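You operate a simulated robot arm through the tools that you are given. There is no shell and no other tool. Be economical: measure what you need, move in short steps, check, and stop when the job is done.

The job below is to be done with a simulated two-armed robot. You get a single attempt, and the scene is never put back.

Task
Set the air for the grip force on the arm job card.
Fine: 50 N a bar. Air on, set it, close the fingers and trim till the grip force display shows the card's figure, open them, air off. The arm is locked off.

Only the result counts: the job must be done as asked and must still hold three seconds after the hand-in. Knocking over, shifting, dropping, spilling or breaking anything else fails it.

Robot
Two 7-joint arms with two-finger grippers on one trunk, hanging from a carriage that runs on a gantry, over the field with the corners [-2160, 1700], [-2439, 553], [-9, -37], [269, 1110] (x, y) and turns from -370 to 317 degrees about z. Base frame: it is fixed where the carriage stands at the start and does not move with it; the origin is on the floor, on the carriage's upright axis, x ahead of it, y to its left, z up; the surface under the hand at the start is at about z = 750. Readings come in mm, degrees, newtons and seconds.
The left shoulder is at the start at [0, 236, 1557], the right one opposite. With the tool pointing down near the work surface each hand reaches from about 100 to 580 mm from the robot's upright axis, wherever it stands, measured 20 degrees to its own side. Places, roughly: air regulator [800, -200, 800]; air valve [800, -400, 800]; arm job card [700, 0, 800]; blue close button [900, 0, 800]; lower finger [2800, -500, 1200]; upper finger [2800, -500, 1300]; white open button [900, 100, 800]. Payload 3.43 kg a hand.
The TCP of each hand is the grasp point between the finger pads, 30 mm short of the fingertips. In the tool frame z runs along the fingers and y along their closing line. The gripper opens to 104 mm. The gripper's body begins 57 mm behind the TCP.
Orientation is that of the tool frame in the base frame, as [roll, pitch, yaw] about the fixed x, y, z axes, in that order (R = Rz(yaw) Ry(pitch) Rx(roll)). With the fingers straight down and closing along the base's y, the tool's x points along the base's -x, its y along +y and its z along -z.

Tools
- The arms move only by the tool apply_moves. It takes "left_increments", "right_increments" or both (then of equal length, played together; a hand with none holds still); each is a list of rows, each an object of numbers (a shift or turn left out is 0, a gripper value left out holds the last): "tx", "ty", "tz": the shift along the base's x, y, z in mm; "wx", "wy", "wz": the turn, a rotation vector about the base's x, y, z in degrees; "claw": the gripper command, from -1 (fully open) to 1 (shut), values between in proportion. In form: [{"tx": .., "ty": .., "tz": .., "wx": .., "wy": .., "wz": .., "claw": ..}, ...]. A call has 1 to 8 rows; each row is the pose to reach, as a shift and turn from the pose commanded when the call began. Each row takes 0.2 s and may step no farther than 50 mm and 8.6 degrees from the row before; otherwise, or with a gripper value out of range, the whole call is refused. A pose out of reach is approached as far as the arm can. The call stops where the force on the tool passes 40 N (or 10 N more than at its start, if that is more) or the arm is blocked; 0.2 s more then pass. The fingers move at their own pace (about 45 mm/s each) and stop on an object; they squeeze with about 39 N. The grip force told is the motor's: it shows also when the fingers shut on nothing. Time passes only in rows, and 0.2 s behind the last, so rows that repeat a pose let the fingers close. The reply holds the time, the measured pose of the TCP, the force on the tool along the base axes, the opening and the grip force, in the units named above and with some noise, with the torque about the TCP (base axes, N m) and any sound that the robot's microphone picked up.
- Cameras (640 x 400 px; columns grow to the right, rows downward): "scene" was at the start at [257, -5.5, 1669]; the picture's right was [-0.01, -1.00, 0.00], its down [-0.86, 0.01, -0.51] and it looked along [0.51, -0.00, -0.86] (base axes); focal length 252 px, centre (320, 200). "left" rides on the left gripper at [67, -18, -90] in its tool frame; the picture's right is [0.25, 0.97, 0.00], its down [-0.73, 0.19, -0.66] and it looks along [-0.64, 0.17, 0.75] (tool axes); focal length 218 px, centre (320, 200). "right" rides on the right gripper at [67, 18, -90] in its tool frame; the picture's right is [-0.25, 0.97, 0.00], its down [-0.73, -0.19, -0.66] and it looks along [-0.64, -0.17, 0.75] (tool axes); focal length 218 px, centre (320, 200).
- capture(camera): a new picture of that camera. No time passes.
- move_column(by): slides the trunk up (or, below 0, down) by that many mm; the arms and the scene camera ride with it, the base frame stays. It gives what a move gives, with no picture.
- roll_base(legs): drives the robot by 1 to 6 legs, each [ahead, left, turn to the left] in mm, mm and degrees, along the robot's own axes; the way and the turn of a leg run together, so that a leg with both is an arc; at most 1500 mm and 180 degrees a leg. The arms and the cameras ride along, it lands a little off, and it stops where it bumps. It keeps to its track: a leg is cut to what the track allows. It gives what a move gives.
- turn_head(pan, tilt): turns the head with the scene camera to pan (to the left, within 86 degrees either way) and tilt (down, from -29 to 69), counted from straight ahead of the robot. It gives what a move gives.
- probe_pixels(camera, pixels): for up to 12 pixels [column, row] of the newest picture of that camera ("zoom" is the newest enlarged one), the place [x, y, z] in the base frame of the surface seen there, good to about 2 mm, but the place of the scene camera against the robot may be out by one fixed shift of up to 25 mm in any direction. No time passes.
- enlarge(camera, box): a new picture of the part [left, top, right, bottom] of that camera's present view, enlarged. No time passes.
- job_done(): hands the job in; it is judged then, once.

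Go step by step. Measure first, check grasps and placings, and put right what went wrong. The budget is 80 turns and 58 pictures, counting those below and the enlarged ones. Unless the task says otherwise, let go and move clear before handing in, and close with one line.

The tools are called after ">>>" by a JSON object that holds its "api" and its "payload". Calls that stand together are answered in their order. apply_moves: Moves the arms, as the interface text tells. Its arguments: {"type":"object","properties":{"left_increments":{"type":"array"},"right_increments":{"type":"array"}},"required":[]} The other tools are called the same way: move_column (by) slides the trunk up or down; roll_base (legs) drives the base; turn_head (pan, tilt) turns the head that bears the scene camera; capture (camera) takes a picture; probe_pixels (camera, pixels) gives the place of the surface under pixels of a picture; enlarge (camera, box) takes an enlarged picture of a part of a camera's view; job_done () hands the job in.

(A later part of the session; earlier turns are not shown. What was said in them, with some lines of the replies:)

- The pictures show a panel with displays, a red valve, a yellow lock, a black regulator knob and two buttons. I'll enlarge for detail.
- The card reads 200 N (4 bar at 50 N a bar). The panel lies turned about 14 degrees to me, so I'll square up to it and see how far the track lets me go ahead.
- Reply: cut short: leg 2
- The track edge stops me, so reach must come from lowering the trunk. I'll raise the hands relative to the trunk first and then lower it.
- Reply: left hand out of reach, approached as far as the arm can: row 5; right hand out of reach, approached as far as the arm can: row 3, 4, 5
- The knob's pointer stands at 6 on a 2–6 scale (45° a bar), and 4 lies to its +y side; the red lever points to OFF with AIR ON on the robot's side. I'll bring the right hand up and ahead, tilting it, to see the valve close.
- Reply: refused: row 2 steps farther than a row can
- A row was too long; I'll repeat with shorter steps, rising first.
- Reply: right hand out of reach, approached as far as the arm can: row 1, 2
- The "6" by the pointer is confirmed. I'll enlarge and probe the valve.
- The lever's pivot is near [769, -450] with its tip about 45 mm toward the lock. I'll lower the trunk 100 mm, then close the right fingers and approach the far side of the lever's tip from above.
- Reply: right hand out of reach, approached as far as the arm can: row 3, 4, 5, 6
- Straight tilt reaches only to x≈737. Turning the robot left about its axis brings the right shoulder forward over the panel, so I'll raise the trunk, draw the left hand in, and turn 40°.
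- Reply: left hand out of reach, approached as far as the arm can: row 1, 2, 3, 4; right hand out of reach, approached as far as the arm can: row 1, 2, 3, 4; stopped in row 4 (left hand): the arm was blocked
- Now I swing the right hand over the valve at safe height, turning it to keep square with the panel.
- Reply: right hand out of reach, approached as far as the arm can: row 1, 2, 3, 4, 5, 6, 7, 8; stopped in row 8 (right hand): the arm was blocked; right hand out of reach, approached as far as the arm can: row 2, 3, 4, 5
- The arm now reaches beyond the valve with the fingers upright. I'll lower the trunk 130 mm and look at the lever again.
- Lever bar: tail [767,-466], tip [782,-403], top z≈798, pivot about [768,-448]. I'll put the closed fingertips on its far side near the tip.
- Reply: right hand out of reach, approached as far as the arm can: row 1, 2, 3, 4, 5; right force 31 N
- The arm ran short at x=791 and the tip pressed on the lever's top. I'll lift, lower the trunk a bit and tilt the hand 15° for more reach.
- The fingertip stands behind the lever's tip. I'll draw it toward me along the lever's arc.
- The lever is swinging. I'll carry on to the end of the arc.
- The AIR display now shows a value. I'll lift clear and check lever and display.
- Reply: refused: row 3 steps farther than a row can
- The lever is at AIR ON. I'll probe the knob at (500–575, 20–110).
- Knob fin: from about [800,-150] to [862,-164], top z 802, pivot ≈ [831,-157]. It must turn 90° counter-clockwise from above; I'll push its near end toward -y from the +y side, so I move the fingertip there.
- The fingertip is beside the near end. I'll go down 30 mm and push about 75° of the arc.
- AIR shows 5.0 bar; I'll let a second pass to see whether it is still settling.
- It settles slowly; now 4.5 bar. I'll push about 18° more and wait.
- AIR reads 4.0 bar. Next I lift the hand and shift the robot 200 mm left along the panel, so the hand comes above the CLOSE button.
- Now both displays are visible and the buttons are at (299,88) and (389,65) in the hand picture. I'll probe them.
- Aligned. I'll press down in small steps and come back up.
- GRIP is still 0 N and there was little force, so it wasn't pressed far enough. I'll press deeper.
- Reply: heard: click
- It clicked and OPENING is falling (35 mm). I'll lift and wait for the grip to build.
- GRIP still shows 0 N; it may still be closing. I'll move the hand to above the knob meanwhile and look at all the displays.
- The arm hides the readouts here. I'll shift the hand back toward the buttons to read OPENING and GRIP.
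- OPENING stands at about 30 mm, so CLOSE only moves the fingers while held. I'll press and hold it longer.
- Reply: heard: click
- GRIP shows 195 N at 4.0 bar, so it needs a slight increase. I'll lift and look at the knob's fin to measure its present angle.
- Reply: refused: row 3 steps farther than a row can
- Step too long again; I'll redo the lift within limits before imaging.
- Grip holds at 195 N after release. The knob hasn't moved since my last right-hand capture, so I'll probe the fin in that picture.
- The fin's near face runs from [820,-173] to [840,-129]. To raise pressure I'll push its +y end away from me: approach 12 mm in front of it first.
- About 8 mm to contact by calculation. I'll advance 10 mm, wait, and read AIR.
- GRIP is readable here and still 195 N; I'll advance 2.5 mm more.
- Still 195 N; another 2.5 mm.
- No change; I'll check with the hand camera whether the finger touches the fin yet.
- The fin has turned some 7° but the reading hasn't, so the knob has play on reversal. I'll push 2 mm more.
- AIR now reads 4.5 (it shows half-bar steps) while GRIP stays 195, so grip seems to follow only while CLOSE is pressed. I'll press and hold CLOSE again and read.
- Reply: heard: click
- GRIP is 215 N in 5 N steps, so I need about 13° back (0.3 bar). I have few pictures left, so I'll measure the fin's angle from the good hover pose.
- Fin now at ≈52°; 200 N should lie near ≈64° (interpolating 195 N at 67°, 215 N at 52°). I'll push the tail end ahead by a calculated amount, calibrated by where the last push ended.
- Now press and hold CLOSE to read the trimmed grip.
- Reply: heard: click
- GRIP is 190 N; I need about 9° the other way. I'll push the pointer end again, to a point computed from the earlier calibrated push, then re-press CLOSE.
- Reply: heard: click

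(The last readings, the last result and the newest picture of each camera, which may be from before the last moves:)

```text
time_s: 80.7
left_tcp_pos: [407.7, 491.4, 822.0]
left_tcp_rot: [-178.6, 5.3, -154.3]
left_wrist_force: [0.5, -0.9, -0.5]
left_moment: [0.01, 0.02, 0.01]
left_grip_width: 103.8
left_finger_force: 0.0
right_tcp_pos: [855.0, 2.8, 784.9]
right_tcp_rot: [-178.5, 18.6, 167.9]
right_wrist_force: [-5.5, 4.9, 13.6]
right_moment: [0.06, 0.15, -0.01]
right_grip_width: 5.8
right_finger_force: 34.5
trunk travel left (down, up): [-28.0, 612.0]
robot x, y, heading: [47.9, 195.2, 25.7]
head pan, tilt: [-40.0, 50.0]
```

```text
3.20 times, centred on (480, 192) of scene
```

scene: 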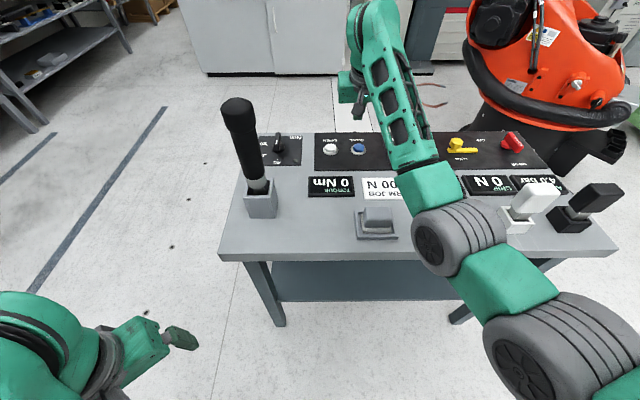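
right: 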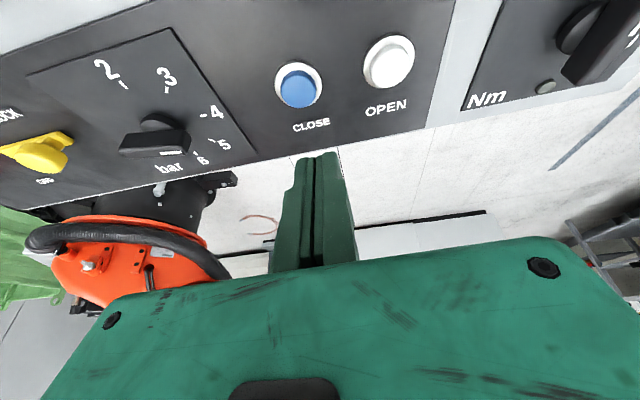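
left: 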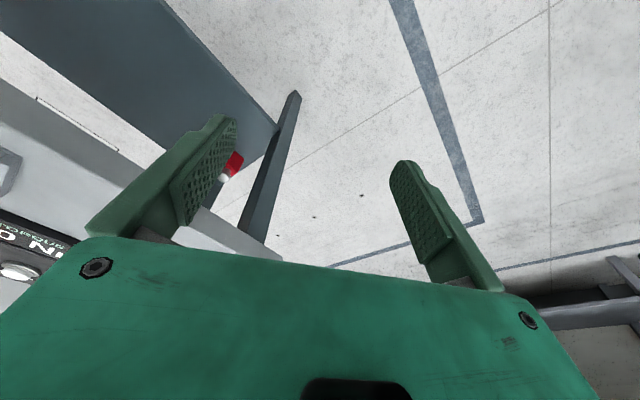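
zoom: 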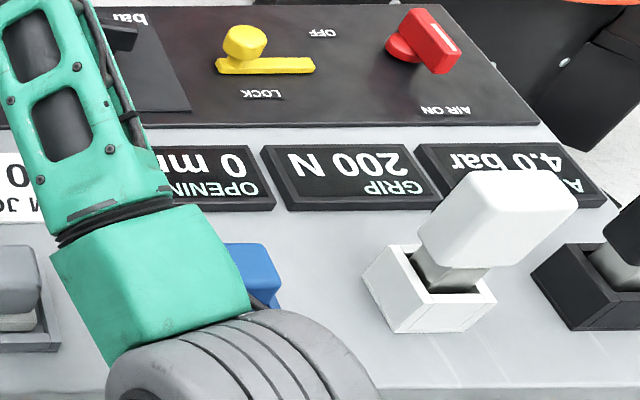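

GRIP shows 200 N, matching the card. Now I'll press and hold OPEN until the fingers are fully open.

>>> {"api": "apply_moves", "payload": {"right_increments": [{"tz": 35}, {"tz": 75}, {"tx": 10, "ty": 38, "tz": 75}, {"tx": 21, "ty": 78, "tz": 75}, {"tx": 21, "ty": 78, "tz": 40}, {"tx": 21, "ty": 78, "tz": 12}, {"tx": 21, "ty": 78, "tz": 3}, {"tx": 21, "ty": 78, "tz": 0}]}}

>>> {"api": "apply_moves", "payload": {"right_increments": [{"tz": 0}, {"tz": 0}, {"tz": 0}, {"tz": 0}, {"tz": 0}, {"tz": 0}, {"tz": 0}, {"tz": 0}]}}

>>> {"api": "apply_moves", "payload": {"right_increments": [{"tz": 0}, {"tz": 0}, {"tz": 0}, {"tz": 0}, {"tz": 0}, {"tz": 0}, {"tz": 0}, {"tz": 0}]}}

```text
time_s: 82.5
left_tcp_pos: [406.4, 491.0, 823.3]
left_tcp_rot: [-178.6, 5.3, -154.4]
left_wrist_force: [-0.4, -0.9, 0.5]
left_moment: [-0.01, 0.0, 0.0]
left_grip_width: 104.0
left_finger_force: 0.1
right_tcp_pos: [876.3, 81.7, 786.6]
right_tcp_rot: [-178.7, 18.8, 167.9]
right_wrist_force: [-4.9, 1.6, 12.1]
right_moment: [0.05, 0.17, -0.04]
right_grip_width: 6.2
right_finger_force: 34.4
trunk travel left (down, up): [-28.0, 612.0]
robot x, y, heading: [48.1, 199.6, 25.9]
head pan, tilt: [-40.0, 50.0]
heard: click
```

```text
time_s: 84.3
left_tcp_pos: [406.7, 492.1, 823.7]
left_tcp_rot: [-178.5, 5.2, -154.4]
left_wrist_force: [0.2, -0.8, 0.6]
left_moment: [0.01, -0.03, 0.02]
left_grip_width: 103.9
left_finger_force: 0.0
right_tcp_pos: [877.0, 81.6, 785.1]
right_tcp_rot: [-178.5, 18.7, 167.9]
right_wrist_force: [-9.8, 2.4, 21.8]
right_moment: [0.1, 0.27, -0.03]
right_grip_width: 6.0
right_finger_force: 34.4
trunk travel left (down, up): [-28.0, 612.0]
robot x, y, heading: [46.1, 196.7, 25.7]
head pan, tilt: [-40.0, 50.0]
```

```text
time_s: 86.1
left_tcp_pos: [407.9, 491.4, 823.5]
left_tcp_rot: [-178.6, 5.2, -154.3]
left_wrist_force: [-0.5, 0.6, -0.4]
left_moment: [0.0, 0.0, -0.01]
left_grip_width: 104.0
left_finger_force: 0.1
right_tcp_pos: [875.3, 82.0, 786.3]
right_tcp_rot: [-178.5, 18.6, 167.8]
right_wrist_force: [-9.6, 2.4, 23.9]
right_moment: [0.14, 0.25, 0.03]
right_grip_width: 6.1
right_finger_force: 34.4
trunk travel left (down, up): [-28.0, 612.0]
robot x, y, heading: [49.4, 194.5, 25.3]
head pan, tilt: [-40.0, 50.0]
```

Held OPEN about four seconds after its click. Now I lift, shift the robot back 200 mm along the panel and go to the air valve.

>>> {"api": "apply_moves", "payload": {"right_increments": [{"tz": 40}, {"tz": 85}, {"tz": 115}]}}

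>>> {"api": "roll_base", "payload": {"legs": [[-126, -155, 0]]}}

>>> {"api": "apply_moves", "payload": {"right_increments": [{"tx": -15, "ty": -45}, {"tx": -30, "ty": -90}, {"tx": -45, "ty": -135}, {"tx": -60, "ty": -180}, {"tx": -75, "ty": -225}, {"tx": -90, "ty": -270}]}}

```text
time_s: 86.9
left_tcp_pos: [406.2, 492.0, 823.0]
left_tcp_rot: [-178.5, 5.2, -154.2]
left_wrist_force: [0.2, 0.4, 0.3]
left_moment: [-0.02, 0.04, -0.03]
left_grip_width: 103.8
left_finger_force: 0.1
right_tcp_pos: [874.1, 81.6, 898.0]
right_tcp_rot: [-178.4, 18.4, 168.0]
right_wrist_force: [0.9, 0.3, -0.9]
right_moment: [-0.02, -0.01, -0.03]
right_grip_width: 0.1
right_finger_force: 34.8
trunk travel left (down, up): [-28.0, 612.0]
robot x, y, heading: [47.6, 192.7, 25.5]
head pan, tilt: [-40.0, 50.0]
```

```text
time_s: 88.5
left_tcp_pos: [359.8, 291.5, 824.2]
left_tcp_rot: [-178.6, 5.2, -154.5]
left_wrist_force: [-0.2, 0.5, 0.2]
left_moment: [0.0, 0.01, 0.03]
left_grip_width: 103.9
left_finger_force: 0.1
right_tcp_pos: [824.9, -119.0, 899.4]
right_tcp_rot: [-178.4, 18.6, 167.7]
right_wrist_force: [1.0, 0.5, 0.3]
right_moment: [0.03, 0.02, 0.0]
right_grip_width: 0.2
right_finger_force: 34.3
trunk travel left (down, up): [-28.0, 612.0]
robot x, y, heading: [-1.5, -0.1, 25.0]
head pan, tilt: [-40.0, 50.0]
```

```text
time_s: 89.9
left_tcp_pos: [359.0, 291.1, 822.8]
left_tcp_rot: [-178.5, 5.2, -154.5]
left_wrist_force: [0.4, -0.6, 0.0]
left_moment: [0.03, -0.01, -0.01]
left_grip_width: 103.8
left_finger_force: 0.0
right_tcp_pos: [734.8, -391.5, 902.3]
right_tcp_rot: [-178.3, 18.5, 167.8]
right_wrist_force: [-1.3, -0.3, -0.1]
right_moment: [0.01, -0.01, 0.01]
right_grip_width: 0.0
right_finger_force: 34.6
trunk travel left (down, up): [-28.0, 612.0]
robot x, y, heading: [2.8, -3.4, 25.3]
head pan, tilt: [-40.0, 50.0]
```

>>> {"api": "apply_moves", "payload": {"right_increments": [{"tx": -8, "ty": -40}, {"tx": -16, "ty": -79}, {"tx": -16, "ty": -79, "tz": -45}, {"tx": -16, "ty": -79, "tz": -80}, {"tx": -16, "ty": -79, "tz": -95}, {"tx": -16, "ty": -79, "tz": -95}]}}

```text
time_s: 91.5
left_tcp_pos: [363.0, 286.1, 819.9]
left_tcp_rot: [-178.3, 5.1, -154.4]
left_wrist_force: [-1.7, -0.3, -0.3]
left_moment: [-0.01, -0.06, -0.02]
left_grip_width: 103.8
left_finger_force: 0.0
right_tcp_pos: [733.7, -481.0, 894.1]
right_tcp_rot: [-176.6, 27.2, 168.5]
right_wrist_force: [-0.9, -0.2, -0.8]
right_moment: [-0.01, -0.07, 0.02]
right_grip_width: 0.0
right_finger_force: 34.7
trunk travel left (down, up): [-28.0, 612.0]
robot x, y, heading: [-0.6, -0.9, 25.5]
head pan, tilt: [-40.0, 50.0]
stopped in row 6 (right hand): the arm was blocked; the commanded pose is now the measured one
```

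The arm was blocked (likely a joint limit) well above the panel. I'll back out to the previous pose and restore the tilt.

>>> {"api": "apply_moves", "payload": {"right_increments": [{"tx": 0, "ty": 30, "tz": 6}, {"tx": 0, "ty": 60, "tz": 8, "wx": 1, "wy": 4}, {"tx": 1, "ty": 88, "tz": 8, "wx": 1.9, "wy": 8.2}, {"tx": 1, "ty": 88, "tz": 8, "wx": 1.9, "wy": 8.2}]}}

```text
time_s: 92.5
left_tcp_pos: [358.0, 288.4, 821.4]
left_tcp_rot: [-178.4, 5.1, -154.5]
left_wrist_force: [0.2, 0.2, 0.1]
left_moment: [0.02, -0.01, 0.02]
left_grip_width: 104.4
left_finger_force: 0.1
right_tcp_pos: [730.3, -387.1, 871.5]
right_tcp_rot: [-177.3, 15.8, 168.2]
right_wrist_force: [0.7, -0.4, 0.3]
right_moment: [0.05, -0.04, 0.05]
right_grip_width: 0.3
right_finger_force: 35.2
trunk travel left (down, up): [-28.0, 612.0]
robot x, y, heading: [0.2, -1.7, 25.6]
head pan, tilt: [-40.0, 50.0]
```

I suspect a joint limit this far to the right. I'll raise the trunk 100 mm, turn the robot 17° right so the arm works straighter ahead, and come back to the valve.

>>> {"api": "move_column", "payload": {"by": 100}}

>>> {"api": "roll_base", "payload": {"legs": [[0, 0, -17]]}}

>>> {"api": "apply_moves", "payload": {"right_increments": [{"tx": 25, "ty": 22, "wz": 3.5}, {"tx": 50, "ty": 44, "wz": 7}, {"tx": 75, "ty": 66, "wz": 10.5}, {"tx": 100, "ty": 88, "wz": 14}, {"tx": 120, "ty": 105, "wz": 17}, {"tx": 120, "ty": 105, "wz": 17}]}}

```text
time_s: 93.9
left_tcp_pos: [359.0, 291.9, 922.9]
left_tcp_rot: [-178.6, 5.2, -154.5]
left_wrist_force: [-0.1, 0.2, 0.0]
left_moment: [-0.02, -0.01, 0.0]
left_grip_width: 103.8
left_finger_force: 0.1
right_tcp_pos: [729.4, -386.0, 974.5]
right_tcp_rot: [-177.4, 16.2, 168.1]
right_wrist_force: [-0.3, 0.6, 0.5]
right_moment: [0.01, 0.04, 0.0]
right_grip_width: 0.2
right_finger_force: 34.8
trunk travel left (down, up): [-128.0, 512.0]
robot x, y, heading: [2.0, -2.7, 25.5]
head pan, tilt: [-40.0, 50.0]
```

```text
time_s: 95.2
left_tcp_pos: [429.3, 173.1, 923.4]
left_tcp_rot: [-178.6, 5.2, -171.6]
left_wrist_force: [-0.5, -0.2, -0.1]
left_moment: [-0.01, -0.01, 0.03]
left_grip_width: 103.8
left_finger_force: 0.0
right_tcp_pos: [585.9, -582.5, 974.3]
right_tcp_rot: [-177.4, 16.2, 151.1]
right_wrist_force: [-0.6, 0.4, -0.6]
right_moment: [-0.01, -0.01, 0.0]
right_grip_width: 0.0
right_finger_force: 34.9
trunk travel left (down, up): [-128.0, 512.0]
robot x, y, heading: [-3.6, -2.8, 8.4]
head pan, tilt: [-40.0, 50.0]
```

```text
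time_s: 96.6
left_tcp_pos: [428.4, 173.5, 923.6]
left_tcp_rot: [-178.7, 5.3, -171.5]
left_wrist_force: [-1.0, 0.1, 0.1]
left_moment: [0.0, 0.02, 0.03]
left_grip_width: 104.2
left_finger_force: 0.0
right_tcp_pos: [703.6, -477.9, 973.6]
right_tcp_rot: [-177.3, 16.2, 168.1]
right_wrist_force: [-0.7, -0.1, 0.1]
right_moment: [0.02, -0.03, 0.0]
right_grip_width: 0.0
right_finger_force: 34.9
trunk travel left (down, up): [-128.0, 512.0]
robot x, y, heading: [-6.1, -4.8, 8.3]
head pan, tilt: [-40.0, 50.0]
```

Clear now. Lower the trunk 90 mm, then descend on the lever's right side (start point ≈[717,-468]).

>>> {"api": "move_column", "payload": {"by": -90}}

>>> {"api": "apply_moves", "payload": {"right_increments": [{"tx": 13, "ty": 8}, {"tx": 13, "ty": 8, "tz": -30}, {"tx": 13, "ty": 8, "tz": -50}, {"tx": 13, "ty": 8, "tz": -50}]}}

```text
time_s: 97.9
left_tcp_pos: [429.8, 173.5, 833.9]
left_tcp_rot: [-178.6, 5.2, -171.5]
left_wrist_force: [-0.2, -0.2, 0.4]
left_moment: [0.02, 0.02, 0.02]
left_grip_width: 104.0
left_finger_force: 0.1
right_tcp_pos: [704.3, -478.6, 883.2]
right_tcp_rot: [-177.5, 16.2, 168.1]
right_wrist_force: [0.9, 0.4, 0.3]
right_moment: [-0.02, 0.0, 0.02]
right_grip_width: 0.2
right_finger_force: 34.6
trunk travel left (down, up): [-38.0, 602.0]
robot x, y, heading: [-2.6, 0.7, 8.8]
head pan, tilt: [-40.0, 50.0]
```

```text
time_s: 98.9
left_tcp_pos: [429.7, 173.0, 833.8]
left_tcp_rot: [-178.6, 5.2, -171.5]
left_wrist_force: [0.5, -0.1, 0.0]
left_moment: [0.01, -0.01, -0.02]
left_grip_width: 104.1
left_finger_force: 0.0
right_tcp_pos: [717.2, -469.5, 833.3]
right_tcp_rot: [-177.4, 16.2, 168.2]
right_wrist_force: [-0.8, 1.0, 0.4]
right_moment: [0.01, 0.01, 0.0]
right_grip_width: 0.0
right_finger_force: 35.0
trunk travel left (down, up): [-38.0, 602.0]
robot x, y, heading: [0.9, -4.3, 8.5]
head pan, tilt: [-40.0, 50.0]
```

>>> {"api": "apply_moves", "payload": {"right_increments": [{"tz": -27}, {"tx": 5.3, "ty": 16.1, "tz": -27}, {"tx": 3.8, "ty": 25.6, "tz": -27}, {"tx": 4.2, "ty": 35.1, "tz": -27}, {"tx": 7.8, "ty": 45, "tz": -27}, {"tx": 14.6, "ty": 53.8, "tz": -27}, {"tx": 23.6, "ty": 60.6, "tz": -27}, {"tx": 34.9, "ty": 64.5, "tz": -27}]}}

>>> {"api": "apply_moves", "payload": {"right_increments": [{"tx": 2, "ty": -0.5}, {"tx": 4, "ty": -1}, {"tx": 4, "ty": -1}]}}

```text
time_s: 100.7
left_tcp_pos: [430.6, 174.5, 833.1]
left_tcp_rot: [-178.5, 5.2, -171.5]
left_wrist_force: [0.3, 0.1, -0.6]
left_moment: [-0.05, -0.01, 0.01]
left_grip_width: 104.1
left_finger_force: 0.1
right_tcp_pos: [752.7, -404.3, 806.1]
right_tcp_rot: [-177.4, 16.2, 168.1]
right_wrist_force: [0.2, 0.4, -0.1]
right_moment: [-0.02, -0.01, -0.01]
right_grip_width: 0.1
right_finger_force: 34.5
trunk travel left (down, up): [-38.0, 602.0]
robot x, y, heading: [0.1, -3.2, 8.3]
head pan, tilt: [-40.0, 50.0]
```

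```text
time_s: 101.5
left_tcp_pos: [429.0, 173.3, 832.8]
left_tcp_rot: [-178.7, 5.3, -171.5]
left_wrist_force: [0.2, 0.1, 0.0]
left_moment: [-0.01, 0.0, 0.0]
left_grip_width: 104.3
left_finger_force: 0.0
right_tcp_pos: [756.9, -406.3, 805.7]
right_tcp_rot: [-177.4, 16.2, 168.2]
right_wrist_force: [-0.3, 0.6, 0.0]
right_moment: [0.0, -0.01, 0.01]
right_grip_width: 0.1
right_finger_force: 34.6
trunk travel left (down, up): [-38.0, 602.0]
robot x, y, heading: [-6.5, -2.2, 8.3]
head pan, tilt: [-40.0, 50.0]
```

The sweep finished with no resistance at the computed OFF position. I'll back off, lift, raise the trunk and turn away so my last picture shows lever and displays unobstructed.

>>> {"api": "apply_moves", "payload": {"right_increments": [{"tx": -10, "ty": 2}, {"tx": -10, "ty": 2, "tz": 45}, {"tx": -10, "ty": 2, "tz": 90}, {"tx": -10, "ty": 2, "tz": 110}]}}

>>> {"api": "move_column", "payload": {"by": 300}}

>>> {"api": "roll_base", "payload": {"legs": [[0, 0, 55]]}}

>>> {"api": "turn_head", "payload": {"pan": -80, "tilt": 52}}

```text
time_s: 102.5
left_tcp_pos: [429.4, 174.5, 833.8]
left_tcp_rot: [-178.6, 5.2, -171.6]
left_wrist_force: [-0.1, -0.5, -0.3]
left_moment: [-0.06, -0.02, 0.0]
left_grip_width: 104.0
left_finger_force: 0.0
right_tcp_pos: [747.6, -405.0, 915.6]
right_tcp_rot: [-177.4, 16.1, 168.2]
right_wrist_force: [0.4, -1.1, 0.9]
right_moment: [0.04, -0.01, 0.01]
right_grip_width: 0.0
right_finger_force: 35.2
trunk travel left (down, up): [-38.0, 602.0]
robot x, y, heading: [-1.7, -1.0, 8.7]
head pan, tilt: [-40.0, 50.0]
```

```text
time_s: 105.5
left_tcp_pos: [429.2, 174.4, 1133.7]
left_tcp_rot: [-178.6, 5.2, -171.5]
left_wrist_force: [-0.2, 1.2, 0.6]
left_moment: [0.04, 0.0, 0.02]
left_grip_width: 103.8
left_finger_force: 0.0
right_tcp_pos: [747.2, -404.3, 1216.2]
right_tcp_rot: [-177.5, 16.3, 168.1]
right_wrist_force: [-0.6, -0.1, 0.2]
right_moment: [0.0, -0.01, -0.01]
right_grip_width: 0.0
right_finger_force: 34.7
trunk travel left (down, up): [-338.0, 302.0]
robot x, y, heading: [-1.7, -6.0, 8.5]
head pan, tilt: [-40.0, 50.0]
```

```text
time_s: 108.3
left_tcp_pos: [117.9, 447.4, 1133.8]
left_tcp_rot: [-178.6, 5.2, -118.5]
left_wrist_force: [-0.3, 0.3, -0.6]
left_moment: [0.04, 0.02, 0.0]
left_grip_width: 103.9
left_finger_force: 0.1
right_tcp_pos: [772.2, 352.9, 1216.9]
right_tcp_rot: [-177.4, 16.2, -138.8]
right_wrist_force: [-0.1, 0.6, 0.1]
right_moment: [0.02, -0.01, 0.01]
right_grip_width: 0.0
right_finger_force: 35.0
trunk travel left (down, up): [-338.0, 302.0]
robot x, y, heading: [-0.4, -4.3, 61.6]
head pan, tilt: [-40.0, 50.0]
```

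```text
time_s: 109.3
left_tcp_pos: [117.1, 447.9, 1133.6]
left_tcp_rot: [-178.6, 5.2, -118.7]
left_wrist_force: [1.3, -0.5, 0.2]
left_moment: [0.02, 0.0, -0.04]
left_grip_width: 104.2
left_finger_force: 0.1
right_tcp_pos: [771.4, 352.5, 1216.4]
right_tcp_rot: [-177.5, 16.1, -138.9]
right_wrist_force: [0.1, -0.5, 0.3]
right_moment: [0.03, 0.04, 0.0]
right_grip_width: 0.0
right_finger_force: 34.7
trunk travel left (down, up): [-338.0, 302.0]
robot x, y, heading: [-0.6, -0.2, 61.4]
head pan, tilt: [-80.0, 52.0]
```

>>> {"api": "enlarge", "payload": {"camera": "scene", "box": [170, 90, 490, 290]}}

```text
2.00 times, centred on (330, 190) of scene
```

zoom: 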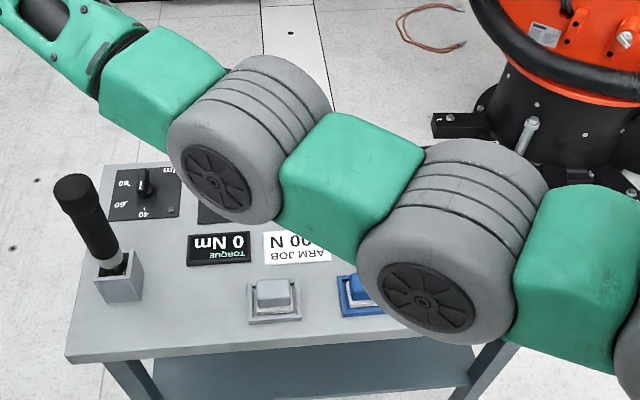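

The arm still hid the valve. I'll try one more picture with the arm swung back out of the way, if the budget allows.

>>> {"api": "roll_base", "payload": {"legs": [[0, 0, -53]]}}

>>> {"api": "turn_head", "payload": {"pan": -25, "tilt": 52}}

>>> {"api": "capture", "payload": {"camera": "right"}}

```text
time_s: 112.1
left_tcp_pos: [427.8, 177.6, 1133.4]
left_tcp_rot: [-178.6, 5.1, -170.9]
left_wrist_force: [0.0, -0.4, 0.6]
left_moment: [0.02, -0.01, 0.02]
left_grip_width: 104.0
left_finger_force: 0.0
right_tcp_pos: [752.0, -397.4, 1218.0]
right_tcp_rot: [-177.4, 16.2, 168.6]
right_wrist_force: [0.1, 0.3, -0.2]
right_moment: [0.04, 0.0, -0.02]
right_grip_width: 0.2
right_finger_force: 34.9
trunk travel left (down, up): [-338.0, 302.0]
robot x, y, heading: [-5.1, -1.5, 8.8]
head pan, tilt: [-80.0, 52.0]
```

```text
time_s: 113.3
left_tcp_pos: [427.2, 177.6, 1133.0]
left_tcp_rot: [-178.6, 5.2, -171.0]
left_wrist_force: [-0.3, -0.6, -0.1]
left_moment: [-0.02, -0.02, 0.01]
left_grip_width: 103.7
left_finger_force: 0.0
right_tcp_pos: [752.0, -396.8, 1215.5]
right_tcp_rot: [-177.5, 16.1, 168.7]
right_wrist_force: [0.1, -0.4, -0.5]
right_moment: [0.01, -0.02, 0.01]
right_grip_width: 0.1
right_finger_force: 34.6
trunk travel left (down, up): [-338.0, 302.0]
robot x, y, heading: [0.3, -3.0, 9.0]
head pan, tilt: [-25.0, 52.0]
```

```text
refused: no pictures are left
```

No pictures remain, so I'll verify the lever by touch: come down on its near side again and press gently toward its OFF stop, watching the force.

>>> {"api": "move_column", "payload": {"by": -300}}

>>> {"api": "apply_moves", "payload": {"right_increments": [{"tx": -14, "ty": -7}, {"tx": -14, "ty": -7, "tz": -45}, {"tx": -14, "ty": -7, "tz": -90}, {"tx": -14, "ty": -7, "tz": -109}, {"tx": -14, "ty": -7, "tz": -109}]}}

```text
time_s: 116.3
left_tcp_pos: [428.6, 178.2, 833.2]
left_tcp_rot: [-178.7, 5.2, -170.9]
left_wrist_force: [-0.8, -0.3, 0.8]
left_moment: [0.02, 0.0, 0.02]
left_grip_width: 103.9
left_finger_force: 0.1
right_tcp_pos: [751.4, -398.3, 917.4]
right_tcp_rot: [-177.4, 16.2, 168.5]
right_wrist_force: [0.1, 0.6, -0.1]
right_moment: [0.0, 0.02, 0.01]
right_grip_width: 0.0
right_finger_force: 34.9
trunk travel left (down, up): [-38.0, 602.0]
robot x, y, heading: [-0.0, -1.8, 8.9]
head pan, tilt: [-25.0, 52.0]
```

```text
time_s: 117.5
left_tcp_pos: [427.5, 178.2, 833.3]
left_tcp_rot: [-178.7, 5.2, -170.8]
left_wrist_force: [0.5, 0.6, 0.1]
left_moment: [0.0, 0.01, 0.01]
left_grip_width: 103.9
left_finger_force: 0.1
right_tcp_pos: [736.8, -405.4, 808.8]
right_tcp_rot: [-177.4, 16.2, 168.7]
right_wrist_force: [-0.1, -0.1, 0.5]
right_moment: [-0.01, -0.02, 0.03]
right_grip_width: 0.0
right_finger_force: 34.8
trunk travel left (down, up): [-38.0, 602.0]
robot x, y, heading: [-2.2, 1.8, 8.9]
head pan, tilt: [-25.0, 52.0]
```

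>>> {"api": "apply_moves", "payload": {"right_increments": [{"tx": 8, "ty": -1}, {"tx": 15, "ty": -2}, {"tx": 19, "ty": -2.5}, {"tx": 21, "ty": -3}, {"tx": 21, "ty": -3}]}}

>>> {"api": "apply_moves", "payload": {"right_increments": [{"tx": 1.5, "ty": -0.3}, {"tx": 3, "ty": -0.6}, {"tx": 3, "ty": -0.6}]}}

```text
time_s: 118.7
left_tcp_pos: [425.2, 178.4, 831.9]
left_tcp_rot: [-178.6, 5.1, -170.9]
left_wrist_force: [0.4, -0.2, -0.7]
left_moment: [0.0, 0.01, -0.02]
left_grip_width: 104.1
left_finger_force: 0.0
right_tcp_pos: [754.7, -408.5, 806.2]
right_tcp_rot: [-177.5, 16.1, 168.6]
right_wrist_force: [-12.9, 5.3, 5.6]
right_moment: [0.1, 0.16, -0.02]
right_grip_width: 5.7
right_finger_force: 34.8
trunk travel left (down, up): [-38.0, 602.0]
robot x, y, heading: [-0.7, -3.2, 8.9]
head pan, tilt: [-25.0, 52.0]
```

```text
time_s: 119.5
left_tcp_pos: [421.9, 180.0, 831.6]
left_tcp_rot: [-178.7, 5.0, -171.0]
left_wrist_force: [0.3, -0.5, -0.3]
left_moment: [0.0, -0.01, 0.01]
left_grip_width: 103.9
left_finger_force: 0.0
right_tcp_pos: [756.1, -406.8, 805.4]
right_tcp_rot: [-177.5, 15.9, 168.8]
right_wrist_force: [-29.0, 7.3, 11.7]
right_moment: [0.11, 0.29, -0.05]
right_grip_width: 5.9
right_finger_force: 35.1
trunk travel left (down, up): [-38.0, 602.0]
robot x, y, heading: [1.0, -3.6, 9.0]
head pan, tilt: [-25.0, 52.0]
```

The lever is firm against its stop (29 N) at the computed OFF position. I'll back off and lift clear.

>>> {"api": "apply_moves", "payload": {"right_increments": [{"tx": -8, "ty": 2}, {"tx": -15, "ty": 3}, {"tx": -15, "ty": 3, "tz": 45}, {"tx": -15, "ty": 3, "tz": 90}, {"tx": -15, "ty": 3, "tz": 110}]}}

>>> {"api": "move_column", "payload": {"by": 250}}

```text
time_s: 120.7
left_tcp_pos: [429.3, 178.1, 834.4]
left_tcp_rot: [-178.6, 5.3, -170.9]
left_wrist_force: [0.7, -0.2, 0.5]
left_moment: [-0.03, 0.0, 0.01]
left_grip_width: 103.7
left_finger_force: 0.2
right_tcp_pos: [748.0, -404.4, 917.6]
right_tcp_rot: [-177.3, 16.3, 168.6]
right_wrist_force: [0.6, -0.1, -0.2]
right_moment: [0.0, -0.02, -0.01]
right_grip_width: 0.0
right_finger_force: 34.8
trunk travel left (down, up): [-38.0, 602.0]
robot x, y, heading: [-1.1, -1.7, 8.9]
head pan, tilt: [-25.0, 52.0]
```

```text
time_s: 123.3
left_tcp_pos: [427.1, 177.6, 1083.7]
left_tcp_rot: [-178.6, 5.2, -170.8]
left_wrist_force: [0.4, 0.7, -0.8]
left_moment: [0.0, -0.01, 0.0]
left_grip_width: 103.7
left_finger_force: 0.2
right_tcp_pos: [748.9, -404.6, 1167.3]
right_tcp_rot: [-177.4, 16.2, 168.6]
right_wrist_force: [0.6, 0.8, 0.0]
right_moment: [-0.02, 0.0, 0.04]
right_grip_width: 0.0
right_finger_force: 34.9
trunk travel left (down, up): [-288.0, 352.0]
robot x, y, heading: [-1.1, -4.0, 9.0]
head pan, tilt: [-25.0, 52.0]
```

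The hands are clear, the regulator is set at the 200 N grip reading, OPEN was held after its click, and the air lever sits against its OFF stop. I'm handing in.

>>> {"api": "job_done", "payload": {}}

```text
The job is handed in.
```

I set the air so the grip force display read the card's 200 N with the fingers closed, then opened the fingers and turned the air off. I ran out of pictures before the end, so the last two steps weren't seen: I held OPEN for about 4 s after its click, and pressed the air lever until it stopped firmly where OFF should be.
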